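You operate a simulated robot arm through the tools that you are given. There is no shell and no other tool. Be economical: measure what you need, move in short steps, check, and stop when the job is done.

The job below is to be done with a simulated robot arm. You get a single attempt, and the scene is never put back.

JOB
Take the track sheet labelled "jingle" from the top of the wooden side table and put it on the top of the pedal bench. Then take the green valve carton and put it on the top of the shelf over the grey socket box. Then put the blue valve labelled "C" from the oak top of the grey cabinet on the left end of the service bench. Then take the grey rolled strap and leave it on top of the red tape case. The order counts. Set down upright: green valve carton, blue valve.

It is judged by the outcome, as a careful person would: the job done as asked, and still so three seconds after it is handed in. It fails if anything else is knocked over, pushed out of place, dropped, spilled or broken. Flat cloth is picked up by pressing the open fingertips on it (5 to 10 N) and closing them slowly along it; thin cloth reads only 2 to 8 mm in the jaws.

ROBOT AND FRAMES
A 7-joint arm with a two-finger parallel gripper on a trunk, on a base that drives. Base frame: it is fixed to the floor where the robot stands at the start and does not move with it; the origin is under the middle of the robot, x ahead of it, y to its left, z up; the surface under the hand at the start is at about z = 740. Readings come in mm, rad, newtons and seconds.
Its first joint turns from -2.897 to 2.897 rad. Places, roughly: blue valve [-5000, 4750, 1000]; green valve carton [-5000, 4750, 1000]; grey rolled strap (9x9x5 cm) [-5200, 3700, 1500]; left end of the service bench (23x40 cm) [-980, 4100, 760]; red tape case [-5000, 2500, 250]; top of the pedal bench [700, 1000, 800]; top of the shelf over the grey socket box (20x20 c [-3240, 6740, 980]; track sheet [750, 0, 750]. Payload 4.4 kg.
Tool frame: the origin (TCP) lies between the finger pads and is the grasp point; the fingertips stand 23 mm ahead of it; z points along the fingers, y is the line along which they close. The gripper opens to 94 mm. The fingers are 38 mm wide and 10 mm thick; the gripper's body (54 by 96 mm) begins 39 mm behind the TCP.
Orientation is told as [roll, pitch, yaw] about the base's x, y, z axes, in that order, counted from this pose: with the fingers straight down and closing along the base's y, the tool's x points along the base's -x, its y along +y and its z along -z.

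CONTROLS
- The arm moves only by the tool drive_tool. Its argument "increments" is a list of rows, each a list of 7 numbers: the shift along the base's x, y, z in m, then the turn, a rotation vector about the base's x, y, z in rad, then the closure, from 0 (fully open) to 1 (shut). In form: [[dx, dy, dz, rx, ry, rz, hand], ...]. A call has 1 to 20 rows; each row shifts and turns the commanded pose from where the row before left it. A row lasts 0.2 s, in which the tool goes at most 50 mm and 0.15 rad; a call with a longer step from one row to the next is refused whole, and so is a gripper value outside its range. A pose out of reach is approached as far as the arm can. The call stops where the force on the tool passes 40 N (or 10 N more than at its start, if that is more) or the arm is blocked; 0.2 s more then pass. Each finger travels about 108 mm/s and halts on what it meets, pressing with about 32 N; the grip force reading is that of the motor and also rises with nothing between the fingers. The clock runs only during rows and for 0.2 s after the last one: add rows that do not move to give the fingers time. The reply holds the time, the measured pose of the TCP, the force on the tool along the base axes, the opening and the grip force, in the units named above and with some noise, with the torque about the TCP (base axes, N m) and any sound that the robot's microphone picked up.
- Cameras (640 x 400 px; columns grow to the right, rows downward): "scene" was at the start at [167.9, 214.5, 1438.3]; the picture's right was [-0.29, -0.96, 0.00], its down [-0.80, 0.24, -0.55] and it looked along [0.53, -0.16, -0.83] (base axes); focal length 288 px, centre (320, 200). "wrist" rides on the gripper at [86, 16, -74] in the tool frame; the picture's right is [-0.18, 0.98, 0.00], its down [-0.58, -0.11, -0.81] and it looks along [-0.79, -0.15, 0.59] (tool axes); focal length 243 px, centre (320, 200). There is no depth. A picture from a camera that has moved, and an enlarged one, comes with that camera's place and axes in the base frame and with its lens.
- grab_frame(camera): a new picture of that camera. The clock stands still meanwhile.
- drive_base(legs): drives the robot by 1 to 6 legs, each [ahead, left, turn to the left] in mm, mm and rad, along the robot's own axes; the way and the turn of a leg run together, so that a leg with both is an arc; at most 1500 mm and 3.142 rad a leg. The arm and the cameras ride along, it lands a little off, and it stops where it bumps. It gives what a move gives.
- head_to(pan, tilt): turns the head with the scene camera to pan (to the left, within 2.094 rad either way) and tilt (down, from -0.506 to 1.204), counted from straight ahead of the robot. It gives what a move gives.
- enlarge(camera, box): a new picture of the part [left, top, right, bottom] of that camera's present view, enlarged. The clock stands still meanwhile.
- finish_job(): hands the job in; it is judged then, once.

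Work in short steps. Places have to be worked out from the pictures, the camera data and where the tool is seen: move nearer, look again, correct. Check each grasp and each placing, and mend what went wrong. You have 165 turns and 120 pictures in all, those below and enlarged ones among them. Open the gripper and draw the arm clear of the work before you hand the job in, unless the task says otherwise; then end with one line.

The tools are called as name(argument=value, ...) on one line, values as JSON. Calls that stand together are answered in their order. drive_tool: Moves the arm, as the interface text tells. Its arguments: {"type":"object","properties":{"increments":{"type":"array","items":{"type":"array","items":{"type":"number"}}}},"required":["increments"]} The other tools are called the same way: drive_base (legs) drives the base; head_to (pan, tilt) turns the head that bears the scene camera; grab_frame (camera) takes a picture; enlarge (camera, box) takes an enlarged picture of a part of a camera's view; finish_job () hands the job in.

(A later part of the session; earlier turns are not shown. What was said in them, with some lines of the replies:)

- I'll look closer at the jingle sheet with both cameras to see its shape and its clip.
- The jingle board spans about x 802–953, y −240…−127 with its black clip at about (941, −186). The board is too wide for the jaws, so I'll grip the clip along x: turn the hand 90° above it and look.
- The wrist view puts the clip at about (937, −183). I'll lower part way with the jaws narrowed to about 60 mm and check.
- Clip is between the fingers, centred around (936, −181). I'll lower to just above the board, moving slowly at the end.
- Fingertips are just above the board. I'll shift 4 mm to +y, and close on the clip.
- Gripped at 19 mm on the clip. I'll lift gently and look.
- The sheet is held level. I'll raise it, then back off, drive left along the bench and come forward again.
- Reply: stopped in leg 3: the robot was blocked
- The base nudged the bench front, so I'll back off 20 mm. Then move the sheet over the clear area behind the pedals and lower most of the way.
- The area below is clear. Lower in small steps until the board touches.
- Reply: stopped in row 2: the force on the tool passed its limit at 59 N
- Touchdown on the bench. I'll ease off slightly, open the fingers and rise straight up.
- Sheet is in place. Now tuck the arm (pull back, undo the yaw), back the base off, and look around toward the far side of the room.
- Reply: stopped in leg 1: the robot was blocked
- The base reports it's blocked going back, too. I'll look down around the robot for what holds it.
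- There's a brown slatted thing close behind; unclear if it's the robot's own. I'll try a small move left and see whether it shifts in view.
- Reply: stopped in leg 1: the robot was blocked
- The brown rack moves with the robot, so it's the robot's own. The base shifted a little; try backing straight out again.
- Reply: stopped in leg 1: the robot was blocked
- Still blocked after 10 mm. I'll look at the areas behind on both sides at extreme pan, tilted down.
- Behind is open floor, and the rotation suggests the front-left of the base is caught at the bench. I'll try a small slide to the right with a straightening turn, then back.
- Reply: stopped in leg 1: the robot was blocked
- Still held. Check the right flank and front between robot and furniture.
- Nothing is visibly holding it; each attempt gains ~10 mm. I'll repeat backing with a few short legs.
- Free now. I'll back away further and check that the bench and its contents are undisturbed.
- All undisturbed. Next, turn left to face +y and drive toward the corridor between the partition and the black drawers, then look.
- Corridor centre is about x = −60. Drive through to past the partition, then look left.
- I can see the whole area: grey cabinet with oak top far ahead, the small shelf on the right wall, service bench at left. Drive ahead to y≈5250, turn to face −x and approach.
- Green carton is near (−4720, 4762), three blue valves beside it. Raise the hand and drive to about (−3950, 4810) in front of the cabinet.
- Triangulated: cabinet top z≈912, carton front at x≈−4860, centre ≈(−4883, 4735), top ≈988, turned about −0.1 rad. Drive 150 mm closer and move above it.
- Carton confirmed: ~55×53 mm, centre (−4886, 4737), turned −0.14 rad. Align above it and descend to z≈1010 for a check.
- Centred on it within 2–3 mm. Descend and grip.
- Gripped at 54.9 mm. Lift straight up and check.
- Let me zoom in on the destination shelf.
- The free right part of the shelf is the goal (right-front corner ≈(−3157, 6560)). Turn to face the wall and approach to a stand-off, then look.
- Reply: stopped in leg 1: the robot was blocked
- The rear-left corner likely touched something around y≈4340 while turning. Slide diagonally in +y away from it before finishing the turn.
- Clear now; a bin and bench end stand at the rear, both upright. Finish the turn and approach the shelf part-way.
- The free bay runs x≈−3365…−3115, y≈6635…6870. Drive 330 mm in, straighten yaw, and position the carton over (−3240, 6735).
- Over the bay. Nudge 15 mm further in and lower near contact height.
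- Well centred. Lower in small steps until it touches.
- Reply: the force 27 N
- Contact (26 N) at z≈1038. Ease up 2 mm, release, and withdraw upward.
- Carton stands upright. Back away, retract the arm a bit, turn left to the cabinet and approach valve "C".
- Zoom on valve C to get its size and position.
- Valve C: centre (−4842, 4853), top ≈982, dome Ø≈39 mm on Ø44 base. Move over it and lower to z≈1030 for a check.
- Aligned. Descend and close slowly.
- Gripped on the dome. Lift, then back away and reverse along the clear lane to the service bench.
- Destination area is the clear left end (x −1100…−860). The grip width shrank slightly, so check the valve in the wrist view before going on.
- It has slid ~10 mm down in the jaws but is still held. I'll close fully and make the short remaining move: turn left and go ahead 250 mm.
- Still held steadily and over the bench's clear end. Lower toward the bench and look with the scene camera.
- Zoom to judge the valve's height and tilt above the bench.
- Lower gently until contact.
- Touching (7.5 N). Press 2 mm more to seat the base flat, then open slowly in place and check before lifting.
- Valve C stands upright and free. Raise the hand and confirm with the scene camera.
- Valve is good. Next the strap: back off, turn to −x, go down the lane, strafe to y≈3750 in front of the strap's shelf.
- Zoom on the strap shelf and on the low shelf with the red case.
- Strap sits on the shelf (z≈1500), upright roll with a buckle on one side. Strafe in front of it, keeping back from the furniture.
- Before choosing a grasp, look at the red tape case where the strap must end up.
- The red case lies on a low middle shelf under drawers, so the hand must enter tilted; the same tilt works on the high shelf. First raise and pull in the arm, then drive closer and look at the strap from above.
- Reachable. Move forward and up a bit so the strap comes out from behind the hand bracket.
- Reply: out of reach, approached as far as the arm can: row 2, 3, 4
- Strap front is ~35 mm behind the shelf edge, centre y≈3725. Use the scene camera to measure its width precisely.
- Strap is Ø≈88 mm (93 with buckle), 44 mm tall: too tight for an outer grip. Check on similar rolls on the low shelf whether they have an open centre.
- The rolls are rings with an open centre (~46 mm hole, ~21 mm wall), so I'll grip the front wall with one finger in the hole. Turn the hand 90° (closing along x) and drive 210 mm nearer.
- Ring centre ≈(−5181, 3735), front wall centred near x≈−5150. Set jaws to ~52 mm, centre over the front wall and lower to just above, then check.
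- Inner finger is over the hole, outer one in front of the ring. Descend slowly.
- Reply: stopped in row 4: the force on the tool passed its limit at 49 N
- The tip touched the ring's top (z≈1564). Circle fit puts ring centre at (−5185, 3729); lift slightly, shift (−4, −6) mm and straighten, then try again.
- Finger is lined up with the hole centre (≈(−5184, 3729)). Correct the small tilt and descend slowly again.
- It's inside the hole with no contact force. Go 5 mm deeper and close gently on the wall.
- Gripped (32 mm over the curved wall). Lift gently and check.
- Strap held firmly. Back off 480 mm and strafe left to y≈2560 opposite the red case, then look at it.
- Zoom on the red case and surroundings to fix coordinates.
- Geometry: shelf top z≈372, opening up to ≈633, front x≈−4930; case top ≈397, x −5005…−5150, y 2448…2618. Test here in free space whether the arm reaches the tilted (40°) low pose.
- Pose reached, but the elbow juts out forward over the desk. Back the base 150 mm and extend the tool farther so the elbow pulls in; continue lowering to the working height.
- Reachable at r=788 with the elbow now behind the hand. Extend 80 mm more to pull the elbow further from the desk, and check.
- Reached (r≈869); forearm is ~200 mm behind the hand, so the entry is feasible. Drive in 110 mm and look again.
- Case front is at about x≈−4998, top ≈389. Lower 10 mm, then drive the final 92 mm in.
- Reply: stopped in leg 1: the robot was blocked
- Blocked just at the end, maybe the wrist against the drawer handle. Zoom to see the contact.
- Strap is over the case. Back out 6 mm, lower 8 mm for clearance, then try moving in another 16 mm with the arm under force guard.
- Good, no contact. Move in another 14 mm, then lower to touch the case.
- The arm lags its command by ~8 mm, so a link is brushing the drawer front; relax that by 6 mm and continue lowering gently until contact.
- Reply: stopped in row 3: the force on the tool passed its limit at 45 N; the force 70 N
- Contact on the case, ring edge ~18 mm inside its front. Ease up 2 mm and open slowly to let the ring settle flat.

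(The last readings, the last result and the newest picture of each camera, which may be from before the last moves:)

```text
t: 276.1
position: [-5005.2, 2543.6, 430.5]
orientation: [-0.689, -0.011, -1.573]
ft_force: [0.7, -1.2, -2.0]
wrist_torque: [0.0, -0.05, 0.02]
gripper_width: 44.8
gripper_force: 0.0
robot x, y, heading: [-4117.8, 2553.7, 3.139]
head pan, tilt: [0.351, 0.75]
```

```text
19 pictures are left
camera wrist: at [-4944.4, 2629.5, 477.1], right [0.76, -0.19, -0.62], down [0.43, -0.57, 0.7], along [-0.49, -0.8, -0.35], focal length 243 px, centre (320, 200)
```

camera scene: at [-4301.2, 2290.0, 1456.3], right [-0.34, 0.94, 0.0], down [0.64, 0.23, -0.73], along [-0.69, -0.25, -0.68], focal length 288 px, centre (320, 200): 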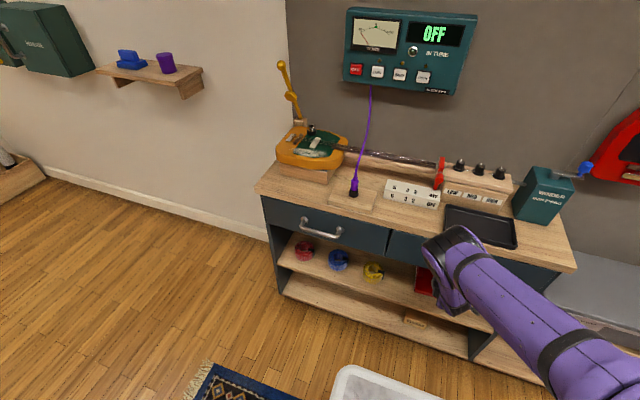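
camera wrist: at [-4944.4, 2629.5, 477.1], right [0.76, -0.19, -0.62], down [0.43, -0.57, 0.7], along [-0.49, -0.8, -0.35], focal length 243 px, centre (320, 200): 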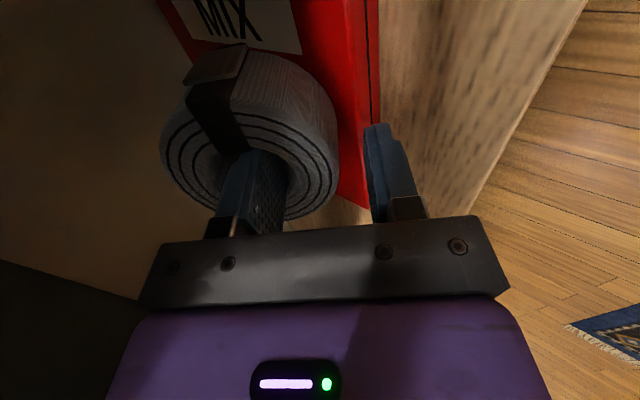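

The ring seems to be still hanging on the inner finger. Loosen by re-closing a bit to mid-hole, then draw back a few millimetres along the finger axis.

drive_tool(increments=[[0, 0, 0, 0, 0, 0, 0.58], [0, 0, 0, 0, 0, 0, 0.58], [0.002, 0, 0.0025, 0, 0, 0, 0.58], [0.003, 0, 0.004, 0, 0, 0, 0.58], [0.003, 0, 0.004, 0, 0, 0, 0.58], [0, 0, 0, 0, 0, 0, 0.58]])

grab_frame(camera="wrist")

```text
t: 277.4
position: [-4996.8, 2547.9, 437.3]
orientation: [-0.686, -0.008, -1.575]
ft_force: [-0.6, 0.9, -0.6]
wrist_torque: [0.01, -0.04, -0.02]
gripper_width: 39.0
gripper_force: 0.0
robot x, y, heading: [-4120.4, 2553.6, 3.138]
head pan, tilt: [0.351, 0.75]
```

```text
18 pictures are left
camera wrist: at [-4936.6, 2633.4, 484.5], right [0.76, -0.19, -0.62], down [0.42, -0.58, 0.7], along [-0.49, -0.79, -0.36], focal length 243 px, centre (320, 200)
```

wrist: 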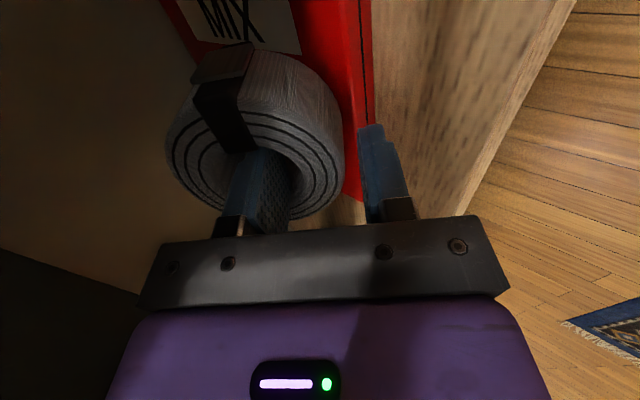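

The ring is hanging on the inner finger by friction. Lower straight down gently with the jaws loose so the front edge lands and the far side is carried down.

drive_tool(increments=[[0, 0, -0.004, 0, 0, 0, 0.58], [0, 0, -0.004, 0, 0, 0, 0.58], [0, 0, -0.004, 0, 0, 0, 0.56], [0, 0, -0.003, 0, 0, 0, 0.58], [0, 0, 0, 0, 0, 0, 0.58]])

grab_frame(camera="wrist")

```text
t: 278.6
position: [-5001.5, 2542.8, 429.1]
orientation: [-0.697, -0.014, -1.571]
ft_force: [-6.2, -5.2, 19.4]
wrist_torque: [-0.28, 0.74, 0.14]
gripper_width: 46.8
gripper_force: 8.4
robot x, y, heading: [-4118.2, 2554.1, 3.142]
head pan, tilt: [0.351, 0.75]
```

```text
17 pictures are left
camera wrist: at [-4942.3, 2627.9, 474.0], right [0.75, -0.19, -0.63], down [0.43, -0.57, 0.7], along [-0.49, -0.8, -0.35], focal length 243 px, centre (320, 200)
```

wrist: 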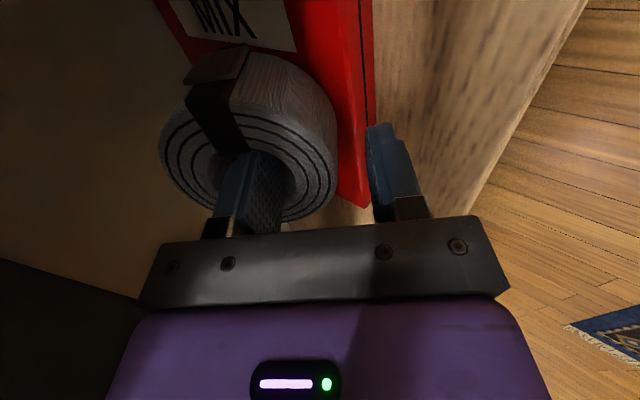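

Try shaking it loose: centre the finger in the hole and make a few quick short strokes along the finger axis.

drive_tool(increments=[[0.002, 0, 0.004, 0, 0, 0, 0.6], [0, 0, 0, 0, 0, 0, 0.6], [0.013, 0, 0.0155, 0, 0, 0, 0.6], [-0.012, 0, -0.0145, 0, 0, 0, 0.6], [0.013, 0, 0.0155, 0, 0, 0, 0.6], [-0.011, 0, -0.013, 0, 0, 0, 0.6], [0.013, 0, 0.0155, 0, 0, 0, 0.6], [0, 0, 0, 0, 0, 0, 0.6]])

grab_frame(camera="wrist")

```text
t: 280.4
position: [-4981.7, 2542.4, 447.9]
orientation: [-0.692, -0.011, -1.573]
ft_force: [0.3, 0.3, -2.1]
wrist_torque: [0.01, -0.04, -0.02]
gripper_width: 37.0
gripper_force: 0.0
robot x, y, heading: [-4123.8, 2551.6, 3.14]
head pan, tilt: [0.351, 0.75]
```

```text
16 pictures are left
camera wrist: at [-4921.5, 2629.0, 494.6], right [0.76, -0.19, -0.62], down [0.43, -0.57, 0.7], along [-0.49, -0.8, -0.35], focal length 243 px, centre (320, 200)
```

wrist: 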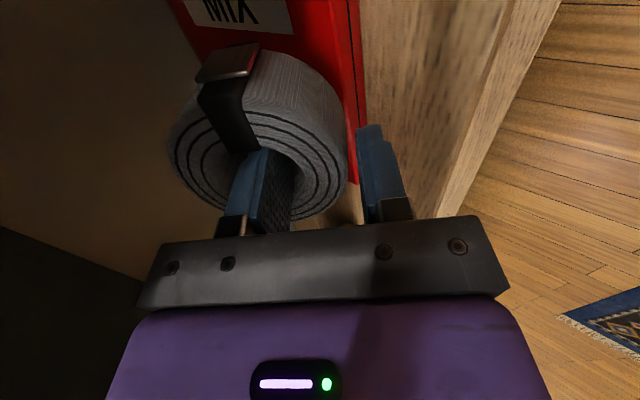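

The finger corners are wedged in the ring's hole, so the ring just follows the finger. I'll press the ring onto the case (~30 N) so it's held, and open the jaws while pressing.

drive_tool(increments=[[-0.01, 0, -0.006, 0, 0, 0, 0.6], [-0.01, 0, -0.008, 0, 0, 0, 0.6], [0, 0, -0.004, 0, 0, 0, 0.6], [0, 0, -0.003, 0, 0, 0, 0.6], [0, 0, 0, 0, 0, 0, 0.6]])

```text
t: 281.6
position: [-5003.4, 2542.5, 429.6]
orientation: [-0.694, -0.012, -1.57]
ft_force: [-2.3, -1.7, 21.2]
wrist_torque: [-0.1, 0.45, 0.0]
gripper_width: 43.8
gripper_force: 7.5
robot x, y, heading: [-4122.9, 2554.7, 3.143]
head pan, tilt: [0.351, 0.75]
```

Pressing 21 N. Snap the jaws open to ~60 mm while pressing, then check.

drive_tool(increments=[[0, 0, -0.001, 0, 0, 0, 0.35], [0, 0, 0, 0, 0, 0, 0.35]])

grab_frame(camera="wrist")

```text
t: 282.2
position: [-5000.6, 2541.9, 427.4]
orientation: [-0.69, -0.01, -1.573]
ft_force: [0.6, 0.7, -1.0]
wrist_torque: [0.02, -0.08, 0.03]
gripper_width: 60.9
gripper_force: 0.0
robot x, y, heading: [-4122.2, 2551.5, 3.134]
head pan, tilt: [0.351, 0.75]
```

```text
15 pictures are left
camera wrist: at [-4941.1, 2629.2, 472.8], right [0.76, -0.19, -0.62], down [0.43, -0.57, 0.7], along [-0.49, -0.8, -0.35], focal length 243 px, centre (320, 200)
```

wrist: 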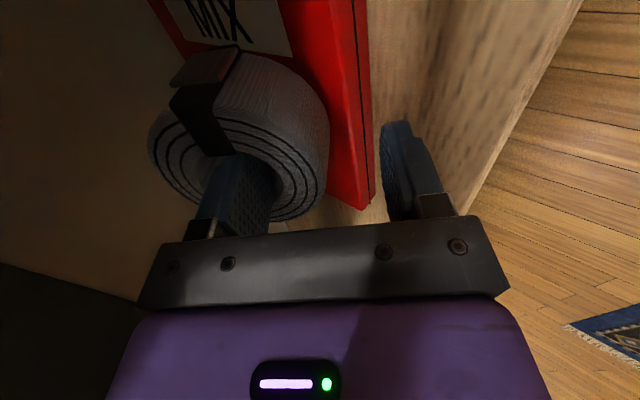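

The finger moved more than the ring, so it's freed from the wedge. Draw back 10 mm along the finger axis and look.

drive_tool(increments=[[0.003, 0, 0.004, 0, 0, 0, 0.38], [0.003, 0, 0.004, 0, 0, 0, 0.38], [0, 0, 0, 0, 0, 0, 0.38]])

grab_frame(camera="wrist")

```text
t: 283.1
position: [-4996.4, 2542.3, 433.6]
orientation: [-0.689, -0.013, -1.572]
ft_force: [0.8, 0.1, -0.8]
wrist_torque: [0.02, -0.08, -0.02]
gripper_width: 57.9
gripper_force: 0.0
robot x, y, heading: [-4126.0, 2551.7, 3.136]
head pan, tilt: [0.351, 0.75]
```

```text
14 pictures are left
camera wrist: at [-4935.2, 2628.8, 480.9], right [0.76, -0.19, -0.62], down [0.43, -0.57, 0.7], along [-0.49, -0.8, -0.35], focal length 243 px, centre (320, 200)
```

wrist: 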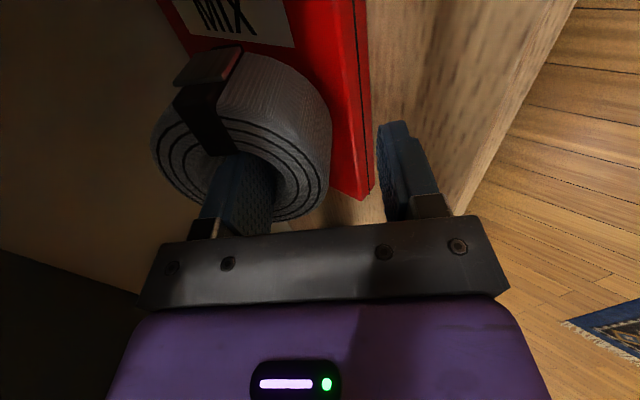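

Still hanging on the finger, now mid-hole. Shake more strongly: axis strokes combined with quick jaw motion.

drive_tool(increments=[[0, 0, 0, 0, 0, 0, 0.5], [0, 0, 0, 0, 0, 0, 0.38], [0, 0, 0, 0, 0, 0, 0.5], [0.014, 0, 0.017, 0, 0, 0, 0.38], [-0.014, 0, -0.017, 0, 0, 0, 0.46], [0.014, 0, 0.017, 0, 0, 0, 0.4], [-0.014, 0, -0.017, 0, 0, 0, 0.46], [0.014, 0, 0.017, 0, 0, 0, 0.4], [0, 0, 0, 0, 0, 0, 0.42]])

grab_frame(camera="wrist")

```text
t: 285.1
position: [-4980.6, 2543.0, 452.6]
orientation: [-0.692, -0.011, -1.572]
ft_force: [-0.8, 0.3, -1.2]
wrist_torque: [0.0, -0.04, -0.02]
gripper_width: 54.2
gripper_force: 0.2
robot x, y, heading: [-4124.8, 2551.1, 3.137]
head pan, tilt: [0.351, 0.75]
```

```text
13 pictures are left
camera wrist: at [-4921.7, 2629.1, 498.0], right [0.76, -0.19, -0.62], down [0.43, -0.57, 0.7], along [-0.49, -0.8, -0.35], focal length 243 px, centre (320, 200)
```

wrist: 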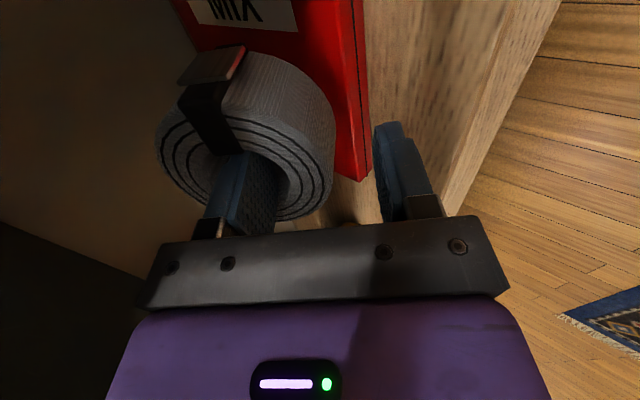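

The ring's far wall rests on the finger's front face. With the front edge landed on the case, I'll keep lowering (so the far side comes down with the finger) and then move the finger away from the far wall by closing slightly.

drive_tool(increments=[[-0.012, 0, -0.012, 0, 0, 0, 0.42], [-0.006, 0, -0.006, 0, 0, 0, 0.42], [-0.002, 0, -0.005, 0, 0, 0, 0.42], [-0.002, 0, -0.004, 0, 0, 0, 0.42], [-0.002, 0, -0.004, 0, 0, 0, 0.42], [-0.001, 0, -0.003, 0, 0, 0, 0.42], [0, 0, 0, 0, 0, 0, 0.42]])

grab_frame(camera="wrist")

```text
t: 286.6
position: [-5007.3, 2543.4, 420.0]
orientation: [-0.695, -0.012, -1.573]
ft_force: [-6.8, 1.5, 25.0]
wrist_torque: [0.06, 0.68, -0.02]
gripper_width: 63.8
gripper_force: 10.3
robot x, y, heading: [-4119.0, 2554.1, 3.136]
head pan, tilt: [0.351, 0.75]
```

```text
12 pictures are left
camera wrist: at [-4947.6, 2628.9, 465.6], right [0.76, -0.19, -0.63], down [0.43, -0.57, 0.7], along [-0.49, -0.8, -0.35], focal length 243 px, centre (320, 200)
```

wrist: 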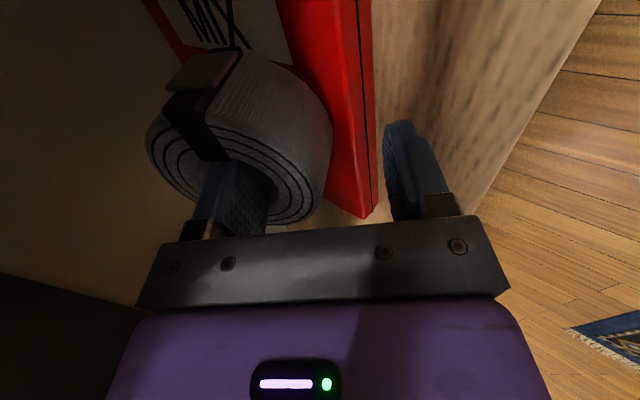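

Now unload slightly, open so the finger is free, then move the finger outward/down (close jaws a bit and shift the hand outward) so the far wall loses its support and the ring drops flat.

drive_tool(increments=[[0, 0, 0.004, 0, 0, 0, 0.3], [0, 0, 0, 0, 0, 0, 0.3], [0, 0, 0, 0, 0, 0, 0.4], [0, 0, 0, 0, 0, 0, 0.5], [0.004, 0, 0, 0, 0, 0, 0.55], [0.005, 0, 0, 0, 0, 0, 0.55], [0, 0, 0, 0, 0, 0, 0.55]])

grab_frame(camera="wrist")

```text
t: 288.2
position: [-4998.0, 2541.4, 423.8]
orientation: [-0.692, -0.013, -1.571]
ft_force: [-7.8, 0.1, 21.8]
wrist_torque: [-0.03, 0.64, -0.03]
gripper_width: 51.2
gripper_force: 10.2
robot x, y, heading: [-4118.1, 2553.4, 3.138]
head pan, tilt: [0.351, 0.75]
```

```text
11 pictures are left
camera wrist: at [-4938.5, 2628.4, 469.2], right [0.76, -0.19, -0.63], down [0.43, -0.57, 0.7], along [-0.49, -0.8, -0.35], focal length 243 px, centre (320, 200)
```

wrist: 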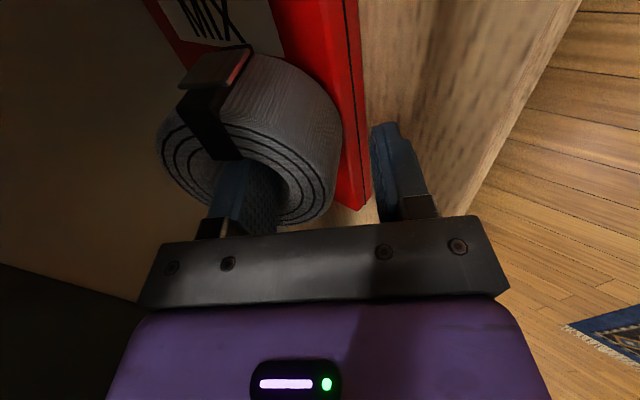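

The finger is now against the near wall. Open wide (lifting 10 mm to keep the outer finger off the shelf) so the finger tip rises out of the flat-ring height, then slide the hand straight outward so the ring drops.

drive_tool(increments=[[0, 0, 0.004, 0, 0, 0, 0.45], [-0.002, 0, 0.004, 0, 0, 0, 0.3], [-0.002, 0, 0.004, 0, 0, 0, 0.15], [0, 0, 0, 0, 0, 0, 0.1], [0.006, 0, 0, 0, 0, 0, 0.1], [0.006, 0, 0, 0, 0, 0, 0.1], [0.006, 0, 0, 0, 0, 0, 0.1], [0.005, 0, 0, 0, 0, 0, 0.1], [0, 0, 0, 0, 0, 0, 0.1]])

grab_frame(camera="wrist")

```text
t: 290.2
position: [-4979.0, 2543.5, 434.1]
orientation: [-0.691, -0.013, -1.571]
ft_force: [0.4, 1.0, -2.7]
wrist_torque: [0.0, -0.11, -0.04]
gripper_width: 83.9
gripper_force: 0.0
robot x, y, heading: [-4120.8, 2555.0, 3.14]
head pan, tilt: [0.351, 0.75]
```

```text
10 pictures are left
camera wrist: at [-4918.2, 2629.8, 480.6], right [0.76, -0.19, -0.62], down [0.43, -0.57, 0.7], along [-0.49, -0.8, -0.35], focal length 243 px, centre (320, 200)
```

wrist: 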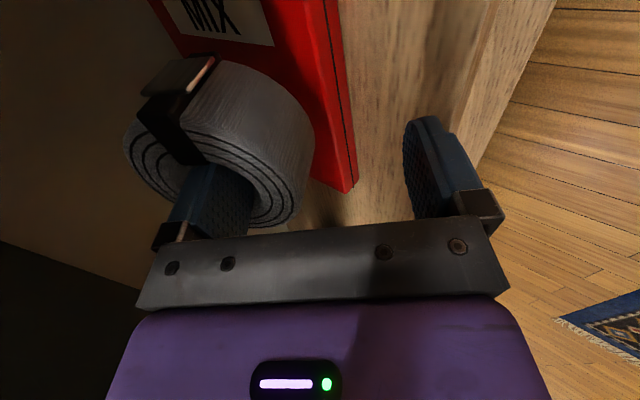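

The ring stayed put while the hand moved out, and it has begun to flatten. Continue outward 10 mm, then straight up 12 mm.

drive_tool(increments=[[0.005, 0, 0, 0, 0, 0, 0.1], [0.005, 0, 0, 0, 0, 0, 0.1], [0, 0, 0, 0, 0, 0, 0.1], [0.002, 0, 0.006, 0, 0, 0, 0.1], [0.002, 0, 0.006, 0, 0, 0, 0.1], [0, 0, 0, 0, 0, 0, 0.1]])

grab_frame(camera="wrist")

```text
t: 291.6
position: [-4963.4, 2542.8, 446.4]
orientation: [-0.69, -0.011, -1.571]
ft_force: [-1.0, 0.2, -1.6]
wrist_torque: [-0.02, -0.05, -0.04]
gripper_width: 84.3
gripper_force: 0.1
robot x, y, heading: [-4124.4, 2552.6, 3.136]
head pan, tilt: [0.351, 0.75]
```

```text
9 pictures are left
camera wrist: at [-4904.4, 2629.4, 492.9], right [0.76, -0.19, -0.62], down [0.43, -0.57, 0.7], along [-0.49, -0.8, -0.35], focal length 243 px, centre (320, 200)
```

wrist: 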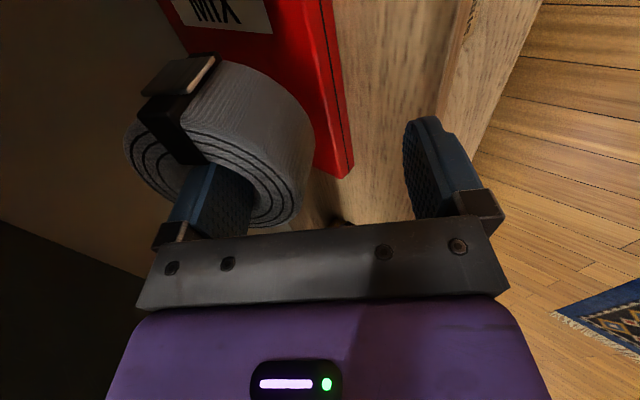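

The ring keeps hanging on the finger at this tilt. Better plan: re-grip, take it to the flat grey case lid nearby, set it down with a vertical hand, and re-grasp it from outside (Ø≈85 < 94 mm) with the hand tilted. First close and back out.

drive_tool(increments=[[0, 0, 0, 0, 0, 0, 0.3], [0, 0, 0, 0, 0, 0, 0.5], [0, 0, 0, 0, 0, 0, 0.7], [0, 0, 0, 0, 0, 0, 1], [0, 0, 0, 0, 0, 0, 1], [0.006, 0, 0.003, 0, 0, 0, 1]])

drive_base(legs=[[-200, 0, 0]])

grab_frame(camera="wrist")

```text
t: 293.1
position: [-4959.1, 2542.5, 449.9]
orientation: [-0.693, -0.012, -1.573]
ft_force: [1.0, -0.4, -1.9]
wrist_torque: [0.0, -0.03, 0.01]
gripper_width: 35.6
gripper_force: 32.1
robot x, y, heading: [-4124.2, 2557.0, 3.138]
head pan, tilt: [0.351, 0.75]
```

```text
t: 294.6
position: [-4758.6, 2541.3, 449.0]
orientation: [-0.691, -0.012, -1.573]
ft_force: [0.8, 0.1, -1.3]
wrist_torque: [0.0, -0.02, -0.03]
gripper_width: 35.2
gripper_force: 31.6
robot x, y, heading: [-3920.3, 2551.6, 3.135]
head pan, tilt: [0.351, 0.75]
```

```text
8 pictures are left
camera wrist: at [-4699.3, 2628.1, 496.0], right [0.76, -0.19, -0.62], down [0.43, -0.57, 0.7], along [-0.49, -0.8, -0.35], focal length 243 px, centre (320, 200)
```

wrist: 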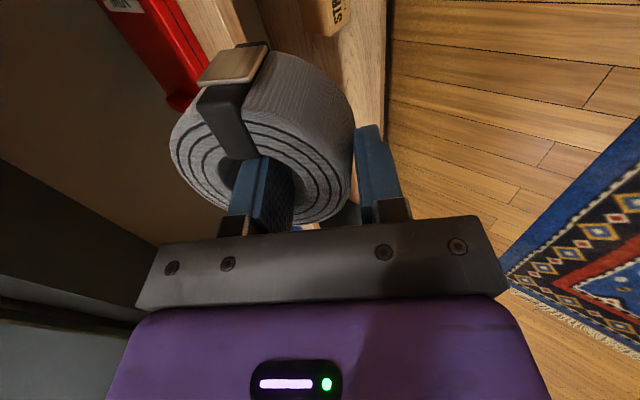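

Re-gripped. Raise, bring the hand back to vertical, and yaw it +90° (also testing that the wrist allows it).

drive_tool(increments=[[0, 0, 0.045, 0, -0.138, 0, 1], [0, 0, 0.045, 0, -0.138, 0, 1], [0, 0, 0.045, 0, -0.138, 0, 1], [0, 0, 0.045, 0, -0.138, 0, 1], [0, 0, 0.045, 0, -0.138, 0, 1], [0, 0, 0.045, 0, 0, 0, 1], [0, 0, 0.03, 0, 0, 0, 1], [0, 0, 0, 0, 0, 0.143, 1], [0, 0, 0, 0, 0, 0.143, 1], [0, 0, 0, 0, 0, 0.143, 1], [0, 0, 0, 0, 0, 0.143, 1], [0, 0, 0, 0, 0, 0.143, 1], [0, 0, 0, 0, 0, 0.143, 1], [0, 0, 0, 0, 0, 0.143, 1], [0, 0, 0, 0, 0, 0.143, 1], [0, 0, 0, 0, 0, 0.143, 1], [0, 0, 0, 0, 0, 0.143, 1], [0, 0, 0, 0, 0, 0.143, 1], [0, 0, 0, 0, 0, 0, 1]])

```text
t: 298.6
position: [-4760.1, 2542.3, 749.1]
orientation: [-0.001, -0.008, -0.005]
ft_force: [0.6, 0.6, -1.2]
wrist_torque: [0.03, 0.02, -0.02]
gripper_width: 34.3
gripper_force: 32.2
robot x, y, heading: [-3922.1, 2549.2, 3.136]
head pan, tilt: [0.351, 0.75]
```

Yaw works. Drive diagonally to bring the ring over the grey case lid, and check with the scene camera.

drive_base(legs=[[280, -605, 0]])

head_to(pan=-0.3, tilt=0.75)

grab_frame(camera="scene")

```text
t: 300.3
position: [-4822.0, 2679.2, 751.5]
orientation: [-0.005, -0.008, 0.004]
ft_force: [17.7, 3.7, 18.0]
wrist_torque: [-0.05, 3.19, -0.55]
gripper_width: 34.3
gripper_force: 32.2
robot x, y, heading: [-3988.9, 2694.6, 3.14]
head pan, tilt: [0.351, 0.75]
stopped in leg 1: the force on the tool passed its limit at 103 N (the readings are from after the stop); the commanded pose is now the measured one
```

```text
t: 301.3
position: [-4821.7, 2677.5, 753.1]
orientation: [-0.007, -0.006, 0.004]
ft_force: [23.3, 4.6, 25.7]
wrist_torque: [-0.01, 4.33, -0.68]
gripper_width: 34.0
gripper_force: 31.8
robot x, y, heading: [-3987.6, 2694.6, 3.141]
head pan, tilt: [-0.3, 0.75]
```

```text
7 pictures are left
camera scene: at [-4166.2, 2484.2, 1456.6], right [0.3, 0.95, 0.0], down [0.65, -0.2, -0.73], along [-0.7, 0.22, -0.68], focal length 288 px, centre (320, 200)
```

scene: 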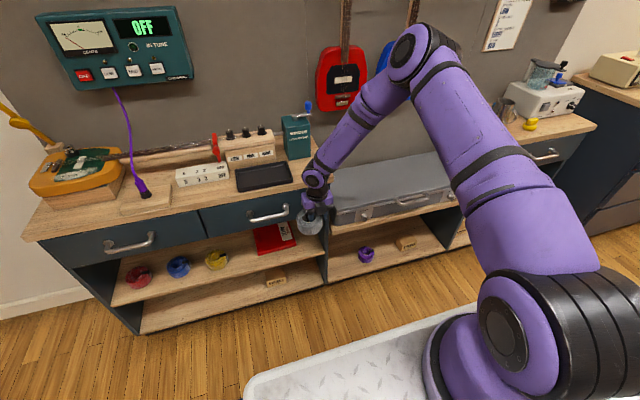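

The hand touched the desk edge (camera bracket now faces forward). Back straight off, raise the hand, and go around.

drive_base(legs=[[-60, 0, 0]])

drive_tool(increments=[[0, 0, 0.04, 0, 0, 0, 1], [0, 0, 0.04, 0, 0, 0, 1], [0, 0, 0.04, 0, 0, 0, 1], [0, 0, 0.04, 0, 0, 0, 1], [0, 0, 0, 0, 0, 0, 1]])

drive_base(legs=[[0, -470, 0]])

drive_base(legs=[[270, 0, 0]])

```text
t: 302.3
position: [-4762.8, 2677.3, 750.8]
orientation: [-0.007, -0.007, 0.004]
ft_force: [-0.1, 0.3, -1.3]
wrist_torque: [0.04, 0.02, 0.0]
gripper_width: 34.0
gripper_force: 32.3
robot x, y, heading: [-3931.0, 2695.7, 3.139]
head pan, tilt: [-0.3, 0.75]
```

```text
t: 303.5
position: [-4762.2, 2677.7, 912.8]
orientation: [-0.005, -0.009, 0.003]
ft_force: [-0.1, -1.6, -0.2]
wrist_torque: [0.03, -0.01, 0.04]
gripper_width: 33.8
gripper_force: 32.0
robot x, y, heading: [-3928.9, 2693.3, 3.142]
head pan, tilt: [-0.3, 0.75]
```

```text
t: 306.3
position: [-4759.5, 3157.6, 912.7]
orientation: [-0.006, -0.008, -0.004]
ft_force: [0.5, -0.7, -1.2]
wrist_torque: [0.01, 0.0, 0.0]
gripper_width: 33.7
gripper_force: 32.1
robot x, y, heading: [-3924.8, 3166.9, 3.135]
head pan, tilt: [-0.3, 0.75]
```

```text
t: 308.2
position: [-5029.1, 3163.3, 912.4]
orientation: [-0.005, -0.009, -0.005]
ft_force: [-0.5, 0.0, -1.5]
wrist_torque: [-0.02, -0.01, 0.01]
gripper_width: 33.6
gripper_force: 32.2
robot x, y, heading: [-4195.4, 3171.3, 3.131]
head pan, tilt: [-0.3, 0.75]
```

Over the lid. Lower quickly to z≈630, then in small guarded steps to contact.

drive_tool(increments=[[0, 0, -0.04, 0, 0, 0, 1], [0, 0, -0.04, 0, 0, 0, 1], [0, 0, -0.04, 0, 0, 0, 1], [0, 0, -0.04, 0, 0, 0, 1], [0, 0, -0.04, 0, 0, 0, 1], [0, 0, -0.04, 0, 0, 0, 1], [0, 0, -0.03, 0, 0, 0, 1], [0, 0, 0, 0, 0, 0, 1]])

grab_frame(camera="scene")

```text
t: 309.7
position: [-5030.4, 3164.1, 674.7]
orientation: [-0.006, -0.004, -0.006]
ft_force: [-0.4, 1.1, 1.8]
wrist_torque: [-0.19, -0.04, 0.04]
gripper_width: 32.8
gripper_force: 32.5
robot x, y, heading: [-4194.6, 3169.0, 3.131]
head pan, tilt: [-0.3, 0.75]
stopped in row 7: the force on the tool passed its limit at 62 N (the readings are from after the stop); the commanded pose is now the measured one
```

```text
6 pictures are left
camera scene: at [-4377.5, 2961.4, 1456.3], right [0.31, 0.95, 0.0], down [0.65, -0.21, -0.73], along [-0.7, 0.22, -0.68], focal length 288 px, centre (320, 200)
```

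scene: 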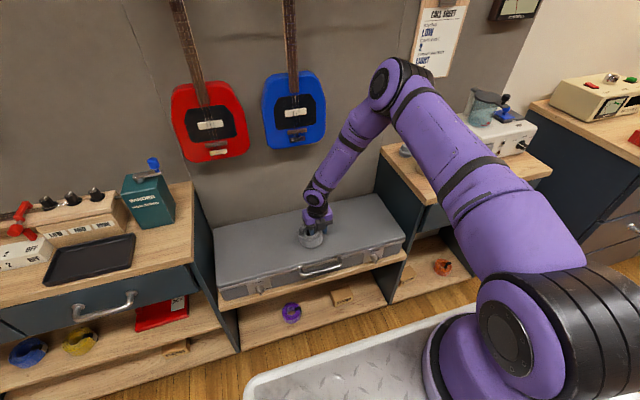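

Contact: lid is at about z≈624. Press slightly and snap the jaws open, then lift straight up.

drive_tool(increments=[[0, 0, -0.003, 0, 0, 0, 1], [0, 0, -0.001, 0, 0, 0, 1], [0, 0, 0, 0, 0, 0, 0.45], [0, 0, 0, 0, 0, 0, 0.45], [0, 0, 0.008, 0, 0, 0, 0.5], [0, 0, 0.012, 0, 0, 0, 0.5], [0, 0, 0.03, 0, 0, 0, 0.5], [0, 0, 0.04, 0, 0, 0, 0.2], [0, 0, 0.04, 0, 0, 0, 0], [0, 0, 0, 0, 0, 0, 0]])

grab_frame(camera="wrist")

```text
t: 311.9
position: [-5028.9, 3162.9, 800.3]
orientation: [-0.004, -0.006, -0.005]
ft_force: [-0.3, 0.2, 0.3]
wrist_torque: [-0.04, 0.0, 0.0]
gripper_width: 93.8
gripper_force: 0.0
robot x, y, heading: [-4196.0, 3169.9, 3.131]
head pan, tilt: [-0.3, 0.75]
```

```text
5 pictures are left
camera wrist: at [-5117.0, 3179.7, 874.4], right [0.19, 0.98, 0.0], down [0.58, -0.11, 0.81], along [0.79, -0.16, -0.59], focal length 243 px, centre (320, 200)
```

wrist: 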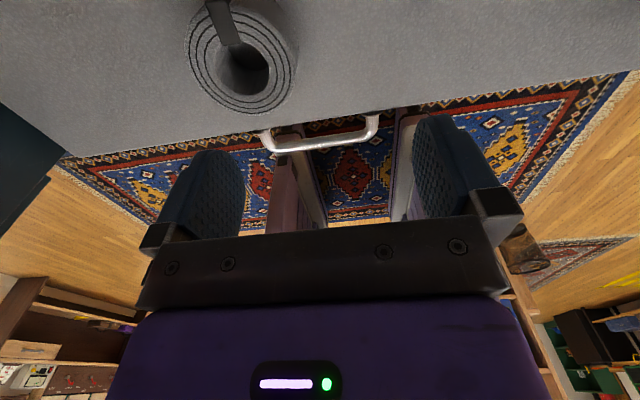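

Released. Fit gives the ring at centre (−5033, 3097), r≈43, buckle toward the wall. Now tilt the hand 46° (closing along y) and go to a pre-grasp pose 70 mm back along the finger axis.

drive_tool(increments=[[0.013, -0.011, -0.005, 0, 0.134, 0, 0], [0.013, -0.011, -0.005, 0, 0.134, 0, 0], [0.013, -0.011, -0.005, 0, 0.134, 0, 0], [0.013, -0.011, -0.005, 0, 0.133, 0, 0], [0.003, -0.011, -0.02, 0, 0.133, 0, 0], [0, -0.011, -0.03, 0, 0.132, 0, 0], [0, 0, -0.024, 0, 0, 0, 0], [0, 0, 0, 0, 0, 0, 0]])

grab_frame(camera="wrist")

```text
t: 313.7
position: [-4976.2, 3096.0, 706.7]
orientation: [-0.012, 0.795, -0.008]
ft_force: [-0.4, 0.1, -0.9]
wrist_torque: [0.03, -0.01, -0.01]
gripper_width: 93.9
gripper_force: 0.1
robot x, y, heading: [-4196.8, 3170.7, 3.133]
head pan, tilt: [-0.3, 0.75]
```

```text
4 pictures are left
camera wrist: at [-4984.4, 3112.5, 820.6], right [0.13, 0.98, -0.14], down [0.98, -0.11, 0.15], along [0.13, -0.16, -0.98], focal length 243 px, centre (320, 200)
```

wrist: 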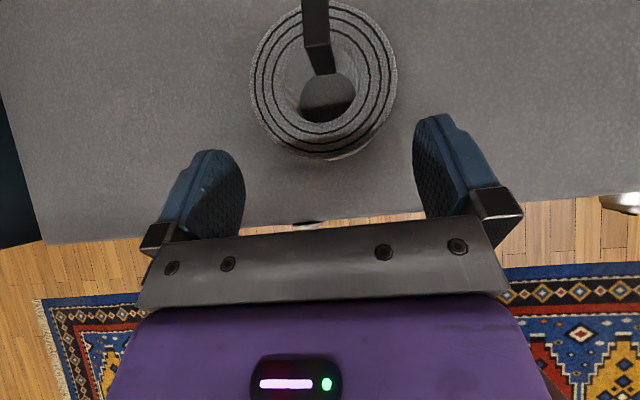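

Clear view: ring centre ≈(−5037, 3098), Ø≈86, midway between the fingers. Advance along the finger axis in small guarded steps.

drive_tool(increments=[[-0.009, 0.002, -0.008, 0, 0, 0, 0], [-0.009, 0, -0.008, 0, 0, 0, 0], [-0.009, 0, -0.008, 0, 0, 0, 0], [-0.009, 0, -0.008, 0, 0, 0, 0], [-0.009, 0, -0.009, 0, 0, 0, 0], [-0.009, 0, -0.008, 0, 0, 0, 0], [0, 0, 0, 0, 0, 0, 0]])

```text
t: 315.3
position: [-5030.2, 3097.4, 659.0]
orientation: [-0.009, 0.797, -0.009]
ft_force: [6.1, 0.6, 14.5]
wrist_torque: [-0.06, -0.57, 0.02]
gripper_width: 93.9
gripper_force: 0.0
robot x, y, heading: [-4198.2, 3166.2, 3.13]
head pan, tilt: [-0.3, 0.75]
```

Light contact (15 N). Back off 3 mm and close.

drive_tool(increments=[[0.002, 0, 0.003, 0, 0, 0, 0], [0, 0, 0, 0, 0, 0, 0], [0, 0, 0, 0, 0, 0, 0.08], [0, 0, 0, 0, 0, 0, 0.15], [0, 0, 0, 0, 0, 0, 0.25], [0, 0, 0, 0, 0, 0, 0.4], [0, 0, 0, 0, 0, 0, 0.4]])

```text
t: 316.9
position: [-5028.2, 3097.4, 659.1]
orientation: [-0.013, 0.796, -0.009]
ft_force: [0.6, 0.1, 0.8]
wrist_torque: [0.01, 0.02, 0.01]
gripper_width: 87.3
gripper_force: 31.4
robot x, y, heading: [-4199.1, 3170.0, 3.13]
head pan, tilt: [-0.3, 0.75]
```

Gripped at 87 mm. Lift, back off, and verify the grip by reading.

drive_tool(increments=[[0, 0, 0.01, 0, 0, 0, 0.4], [0, 0, 0.03, 0, 0, 0, 0.4], [0, 0, 0.04, 0, 0, 0, 0.4], [0, 0, 0.03, 0, 0, 0, 0.4], [0, 0, 0, 0, 0, 0, 0.4]])

drive_base(legs=[[-280, 0, 0]])

drive_base(legs=[[0, 557, 0.01]])

```text
t: 318.1
position: [-5027.7, 3099.3, 771.7]
orientation: [-0.011, 0.796, -0.009]
ft_force: [-0.5, -0.9, -1.6]
wrist_torque: [-0.01, 0.02, 0.02]
gripper_width: 87.2
gripper_force: 31.9
robot x, y, heading: [-4195.8, 3172.6, 3.129]
head pan, tilt: [-0.3, 0.75]
```

```text
t: 320.0
position: [-4746.9, 3096.8, 771.7]
orientation: [-0.013, 0.796, -0.01]
ft_force: [0.1, -0.3, -1.8]
wrist_torque: [0.0, -0.03, -0.02]
gripper_width: 87.4
gripper_force: 32.3
robot x, y, heading: [-3914.7, 3168.5, 3.126]
head pan, tilt: [-0.3, 0.75]
```

```text
t: 323.2
position: [-4745.8, 2529.1, 771.6]
orientation: [-0.011, 0.796, 0.006]
ft_force: [0.1, -0.3, -2.0]
wrist_torque: [0.0, -0.02, 0.01]
gripper_width: 87.2
gripper_force: 31.9
robot x, y, heading: [-3917.7, 2612.2, -3.136]
head pan, tilt: [-0.3, 0.75]
```

Now lower to entry height and extend the arm to keep elbow and forearm well back.

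drive_tool(increments=[[0, 0.001, -0.037, 0, 0, 0, 0.4], [0, 0.001, -0.037, 0, 0, 0, 0.4], [0, 0.001, -0.037, 0, 0, 0, 0.4], [0, 0.001, -0.037, 0, 0, 0, 0.4], [0, 0.001, -0.037, 0, 0, 0, 0.4], [0, 0, -0.037, 0, 0, 0, 0.4], [0, 0, -0.037, 0, 0, 0, 0.4], [0, 0, -0.037, 0, 0, 0, 0.4], [0, 0, -0.037, 0, 0, 0, 0.4], [-0.03, 0, 0, 0, 0, 0, 0.4], [-0.03, 0, 0, 0, 0, 0, 0.4], [-0.02, 0, 0, 0, 0, 0, 0.4], [0, 0, 0, 0, 0, 0, 0.4]])

```text
t: 326.0
position: [-4826.9, 2535.7, 439.0]
orientation: [-0.01, 0.796, 0.006]
ft_force: [0.6, 0.0, -1.8]
wrist_torque: [0.0, -0.04, 0.02]
gripper_width: 87.2
gripper_force: 32.4
robot x, y, heading: [-3918.5, 2618.0, -3.139]
head pan, tilt: [-0.3, 0.75]
```

Reached (r≈908). Lower 5 mm more and drive in 130 mm.

drive_tool(increments=[[0, 0, -0.005, 0, 0, 0, 0.4], [0, 0, 0, 0, 0, 0, 0.4]])

drive_base(legs=[[130, 0, 0]])

grab_frame(camera="wrist")

```text
t: 326.6
position: [-4826.8, 2534.3, 434.6]
orientation: [-0.014, 0.796, 0.006]
ft_force: [-0.6, 0.5, -1.3]
wrist_torque: [-0.02, -0.04, 0.04]
gripper_width: 87.0
gripper_force: 32.1
robot x, y, heading: [-3915.8, 2607.2, -3.137]
head pan, tilt: [-0.3, 0.75]
```

```text
t: 327.9
position: [-4958.4, 2533.2, 433.3]
orientation: [-0.011, 0.796, 0.004]
ft_force: [0.2, 0.1, -1.7]
wrist_torque: [-0.01, -0.04, -0.01]
gripper_width: 87.4
gripper_force: 32.0
robot x, y, heading: [-4046.3, 2611.8, -3.139]
head pan, tilt: [-0.3, 0.75]
```

```text
3 pictures are left
camera wrist: at [-4966.1, 2551.3, 547.5], right [0.12, 0.98, -0.14], down [0.98, -0.09, 0.15], along [0.13, -0.15, -0.98], focal length 243 px, centre (320, 200)
```

wrist: 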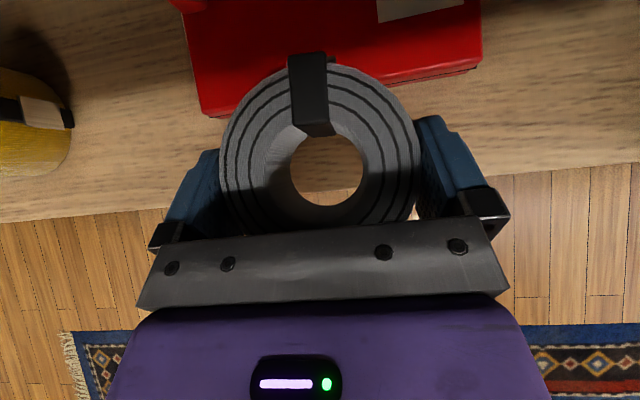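

Superb view: case front edge at x≈−5014, y 2453…2628, strap centred laterally. Drive in the remaining ~90 mm in two legs.

drive_base(legs=[[50, 0, 0]])

drive_base(legs=[[42, 0, 0]])

```text
t: 328.8
position: [-5009.0, 2535.0, 433.4]
orientation: [-0.011, 0.796, 0.004]
ft_force: [-0.3, 0.5, -1.1]
wrist_torque: [-0.02, -0.02, -0.02]
gripper_width: 87.2
gripper_force: 32.5
robot x, y, heading: [-4097.0, 2611.0, -3.143]
head pan, tilt: [-0.3, 0.75]
```

```text
t: 329.7
position: [-5050.6, 2534.8, 433.8]
orientation: [-0.01, 0.798, 0.005]
ft_force: [-0.7, 0.2, -2.8]
wrist_torque: [-0.02, -0.05, 0.02]
gripper_width: 87.4
gripper_force: 31.6
robot x, y, heading: [-4141.8, 2612.3, -3.141]
head pan, tilt: [-0.3, 0.75]
```

No bump. Lower in small steps to contact (expected near z≈419).

drive_tool(increments=[[0, 0, -0.006, 0, 0, 0, 0.4], [0, 0, -0.003, 0, 0, 0, 0.4], [0, 0, -0.003, 0, 0, 0, 0.4], [0, 0, -0.002, 0, 0, 0, 0.4], [0, 0, -0.002, 0, 0, 0, 0.4], [0, 0, 0, 0, 0, 0, 0.4]])

```text
t: 331.1
position: [-5050.1, 2534.9, 417.6]
orientation: [-0.009, 0.795, 0.006]
ft_force: [-0.1, 0.5, -2.2]
wrist_torque: [0.0, -0.03, 0.03]
gripper_width: 87.1
gripper_force: 31.6
robot x, y, heading: [-4140.7, 2615.0, -3.139]
head pan, tilt: [-0.3, 0.75]
```

No contact yet; continue down in 2 mm steps.

drive_tool(increments=[[0, 0, -0.002, 0, 0, 0, 0.4], [0, 0, -0.002, 0, 0, 0, 0.4], [0, 0, -0.002, 0, 0, 0, 0.4], [0, 0, -0.002, 0, 0, 0, 0.4], [0, 0, 0, 0, 0, 0, 0.4]])

```text
t: 331.7
position: [-5049.2, 2533.4, 415.1]
orientation: [-0.009, 0.799, 0.013]
ft_force: [6.8, 6.1, 29.2]
wrist_torque: [0.95, -0.09, -0.08]
gripper_width: 87.6
gripper_force: 31.5
robot x, y, heading: [-4137.7, 2614.6, -3.135]
head pan, tilt: [-0.3, 0.75]
stopped in row 3: the force on the tool passed its limit at 42 N (the readings are from after the stop); the commanded pose is now the measured one
```

Contact. Ease up 1 mm, open fully, and draw back along the finger axis.

drive_tool(increments=[[0, 0, 0.001, 0, 0, 0, 0.4], [0, 0, 0, 0, 0, 0, 0.05], [0, 0, 0, 0, 0, 0, 0], [0, 0, 0, 0, 0, 0, 0], [0.006, 0, 0.005, 0, 0, 0, 0], [0.009, 0, 0.008, 0, 0, 0, 0], [0.011, 0, 0.009, 0, 0, 0, 0], [0.012, 0, 0.006, 0, 0, 0, 0], [0, 0, 0, 0, 0, 0, 0]])

grab_frame(camera="wrist")

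```text
t: 333.7
position: [-5011.4, 2532.9, 443.3]
orientation: [-0.01, 0.795, 0.01]
ft_force: [-0.1, -0.3, -0.5]
wrist_torque: [0.02, -0.06, 0.01]
gripper_width: 94.2
gripper_force: 0.0
robot x, y, heading: [-4136.9, 2611.3, -3.135]
head pan, tilt: [-0.3, 0.75]
```

```text
2 pictures are left
camera wrist: at [-5019.2, 2549.7, 556.8], right [0.11, 0.98, -0.14], down [0.98, -0.09, 0.15], along [0.13, -0.15, -0.98], focal length 243 px, centre (320, 200)
```

wrist: 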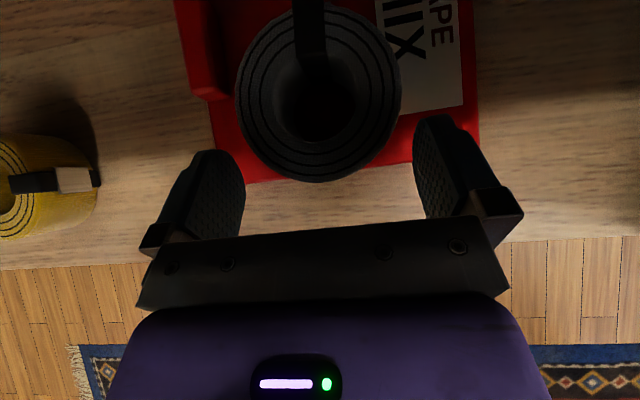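

The strap lies flat on the red case, clear of the fingers. Pull straight out with the arm, then back the base away.

drive_tool(increments=[[0.015, 0, 0.003, 0, 0, 0, 0], [0.02, 0, 0.002, 0, 0, 0, 0], [0.02, 0, 0, 0, 0, 0, 0], [0.02, 0, 0, 0, 0, 0, 0], [0, 0, 0, 0, 0, 0, 0]])

drive_base(legs=[[-200, 0, 0]])

drive_tool(increments=[[0.02, 0, 0.04, 0, -0.13, 0, 0], [0.02, 0, 0.04, 0, -0.13, 0, 0], [0.02, 0, 0.04, 0, -0.13, 0, 0], [0.02, 0, 0.04, 0, -0.13, 0, 0], [0.02, 0, 0.04, 0, -0.13, 0, 0], [0.02, 0, 0.04, 0, -0.13, 0, 0], [0.0, 0, 0.04, 0, 0, 0, 0], [0.0, 0, 0.04, 0, 0, 0, 0], [0.0, 0, 0.04, 0, 0, 0, 0], [0.0, 0, 0.04, 0, 0, 0, 0], [0.0, 0, 0.04, 0, 0, 0, 0], [0.0, 0, 0.04, 0, 0, 0, 0]])

head_to(pan=0.1, tilt=0.8)

grab_frame(camera="scene")

```text
t: 334.9
position: [-4937.9, 2534.0, 448.0]
orientation: [-0.011, 0.796, 0.01]
ft_force: [0.4, 0.1, 0.4]
wrist_torque: [0.02, -0.02, -0.04]
gripper_width: 94.0
gripper_force: 0.1
robot x, y, heading: [-4137.3, 2610.6, -3.139]
head pan, tilt: [-0.3, 0.75]
```

```text
t: 336.5
position: [-4734.6, 2536.2, 447.4]
orientation: [-0.011, 0.796, 0.012]
ft_force: [0.7, 0.3, 0.1]
wrist_torque: [-0.01, -0.02, -0.05]
gripper_width: 93.9
gripper_force: 0.0
robot x, y, heading: [-3937.3, 2611.5, -3.135]
head pan, tilt: [-0.3, 0.75]
```

```text
t: 339.1
position: [-4615.3, 2535.3, 928.5]
orientation: [-0.017, 0.014, 0.009]
ft_force: [-0.7, -0.2, -1.1]
wrist_torque: [0.04, -0.04, 0.0]
gripper_width: 94.2
gripper_force: 0.1
robot x, y, heading: [-3935.2, 2615.2, -3.137]
head pan, tilt: [-0.3, 0.75]
```

```text
t: 340.0
position: [-4615.2, 2534.9, 927.9]
orientation: [-0.019, 0.016, 0.009]
ft_force: [0.1, 0.5, -0.6]
wrist_torque: [-0.01, 0.03, -0.02]
gripper_width: 93.8
gripper_force: 0.0
robot x, y, heading: [-3940.1, 2613.0, -3.133]
head pan, tilt: [0.099, 0.799]
```

```text
1 pictures are left
camera scene: at [-4116.0, 2368.9, 1452.3], right [-0.1, 0.99, 0.0], down [0.71, 0.07, -0.7], along [-0.69, -0.07, -0.72], focal length 288 px, centre (320, 200)
```

scene: 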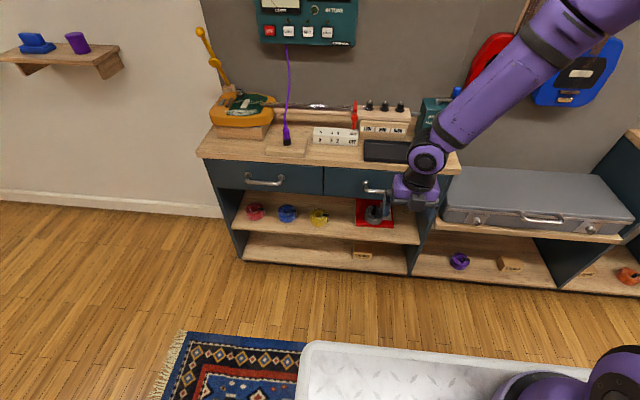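

The strap sits on the red case, nothing else is disturbed, and the gripper is open and clear. Handing in.

finish_job()

```text
The job is handed in.
```

I did all four steps in order and handed the job in. In my last view of each, the jingle sheet is on the pedal bench and the green valve carton is upright on the shelf. Blue valve "C" is upright on the left end of the service bench, and the grey strap lies flat on the red tape case. The robot bumped the pedal bench, the desk edge and something near the wire bin while driving. I saw nothing displaced, but I can't rule out that it nudged the bin slightly.
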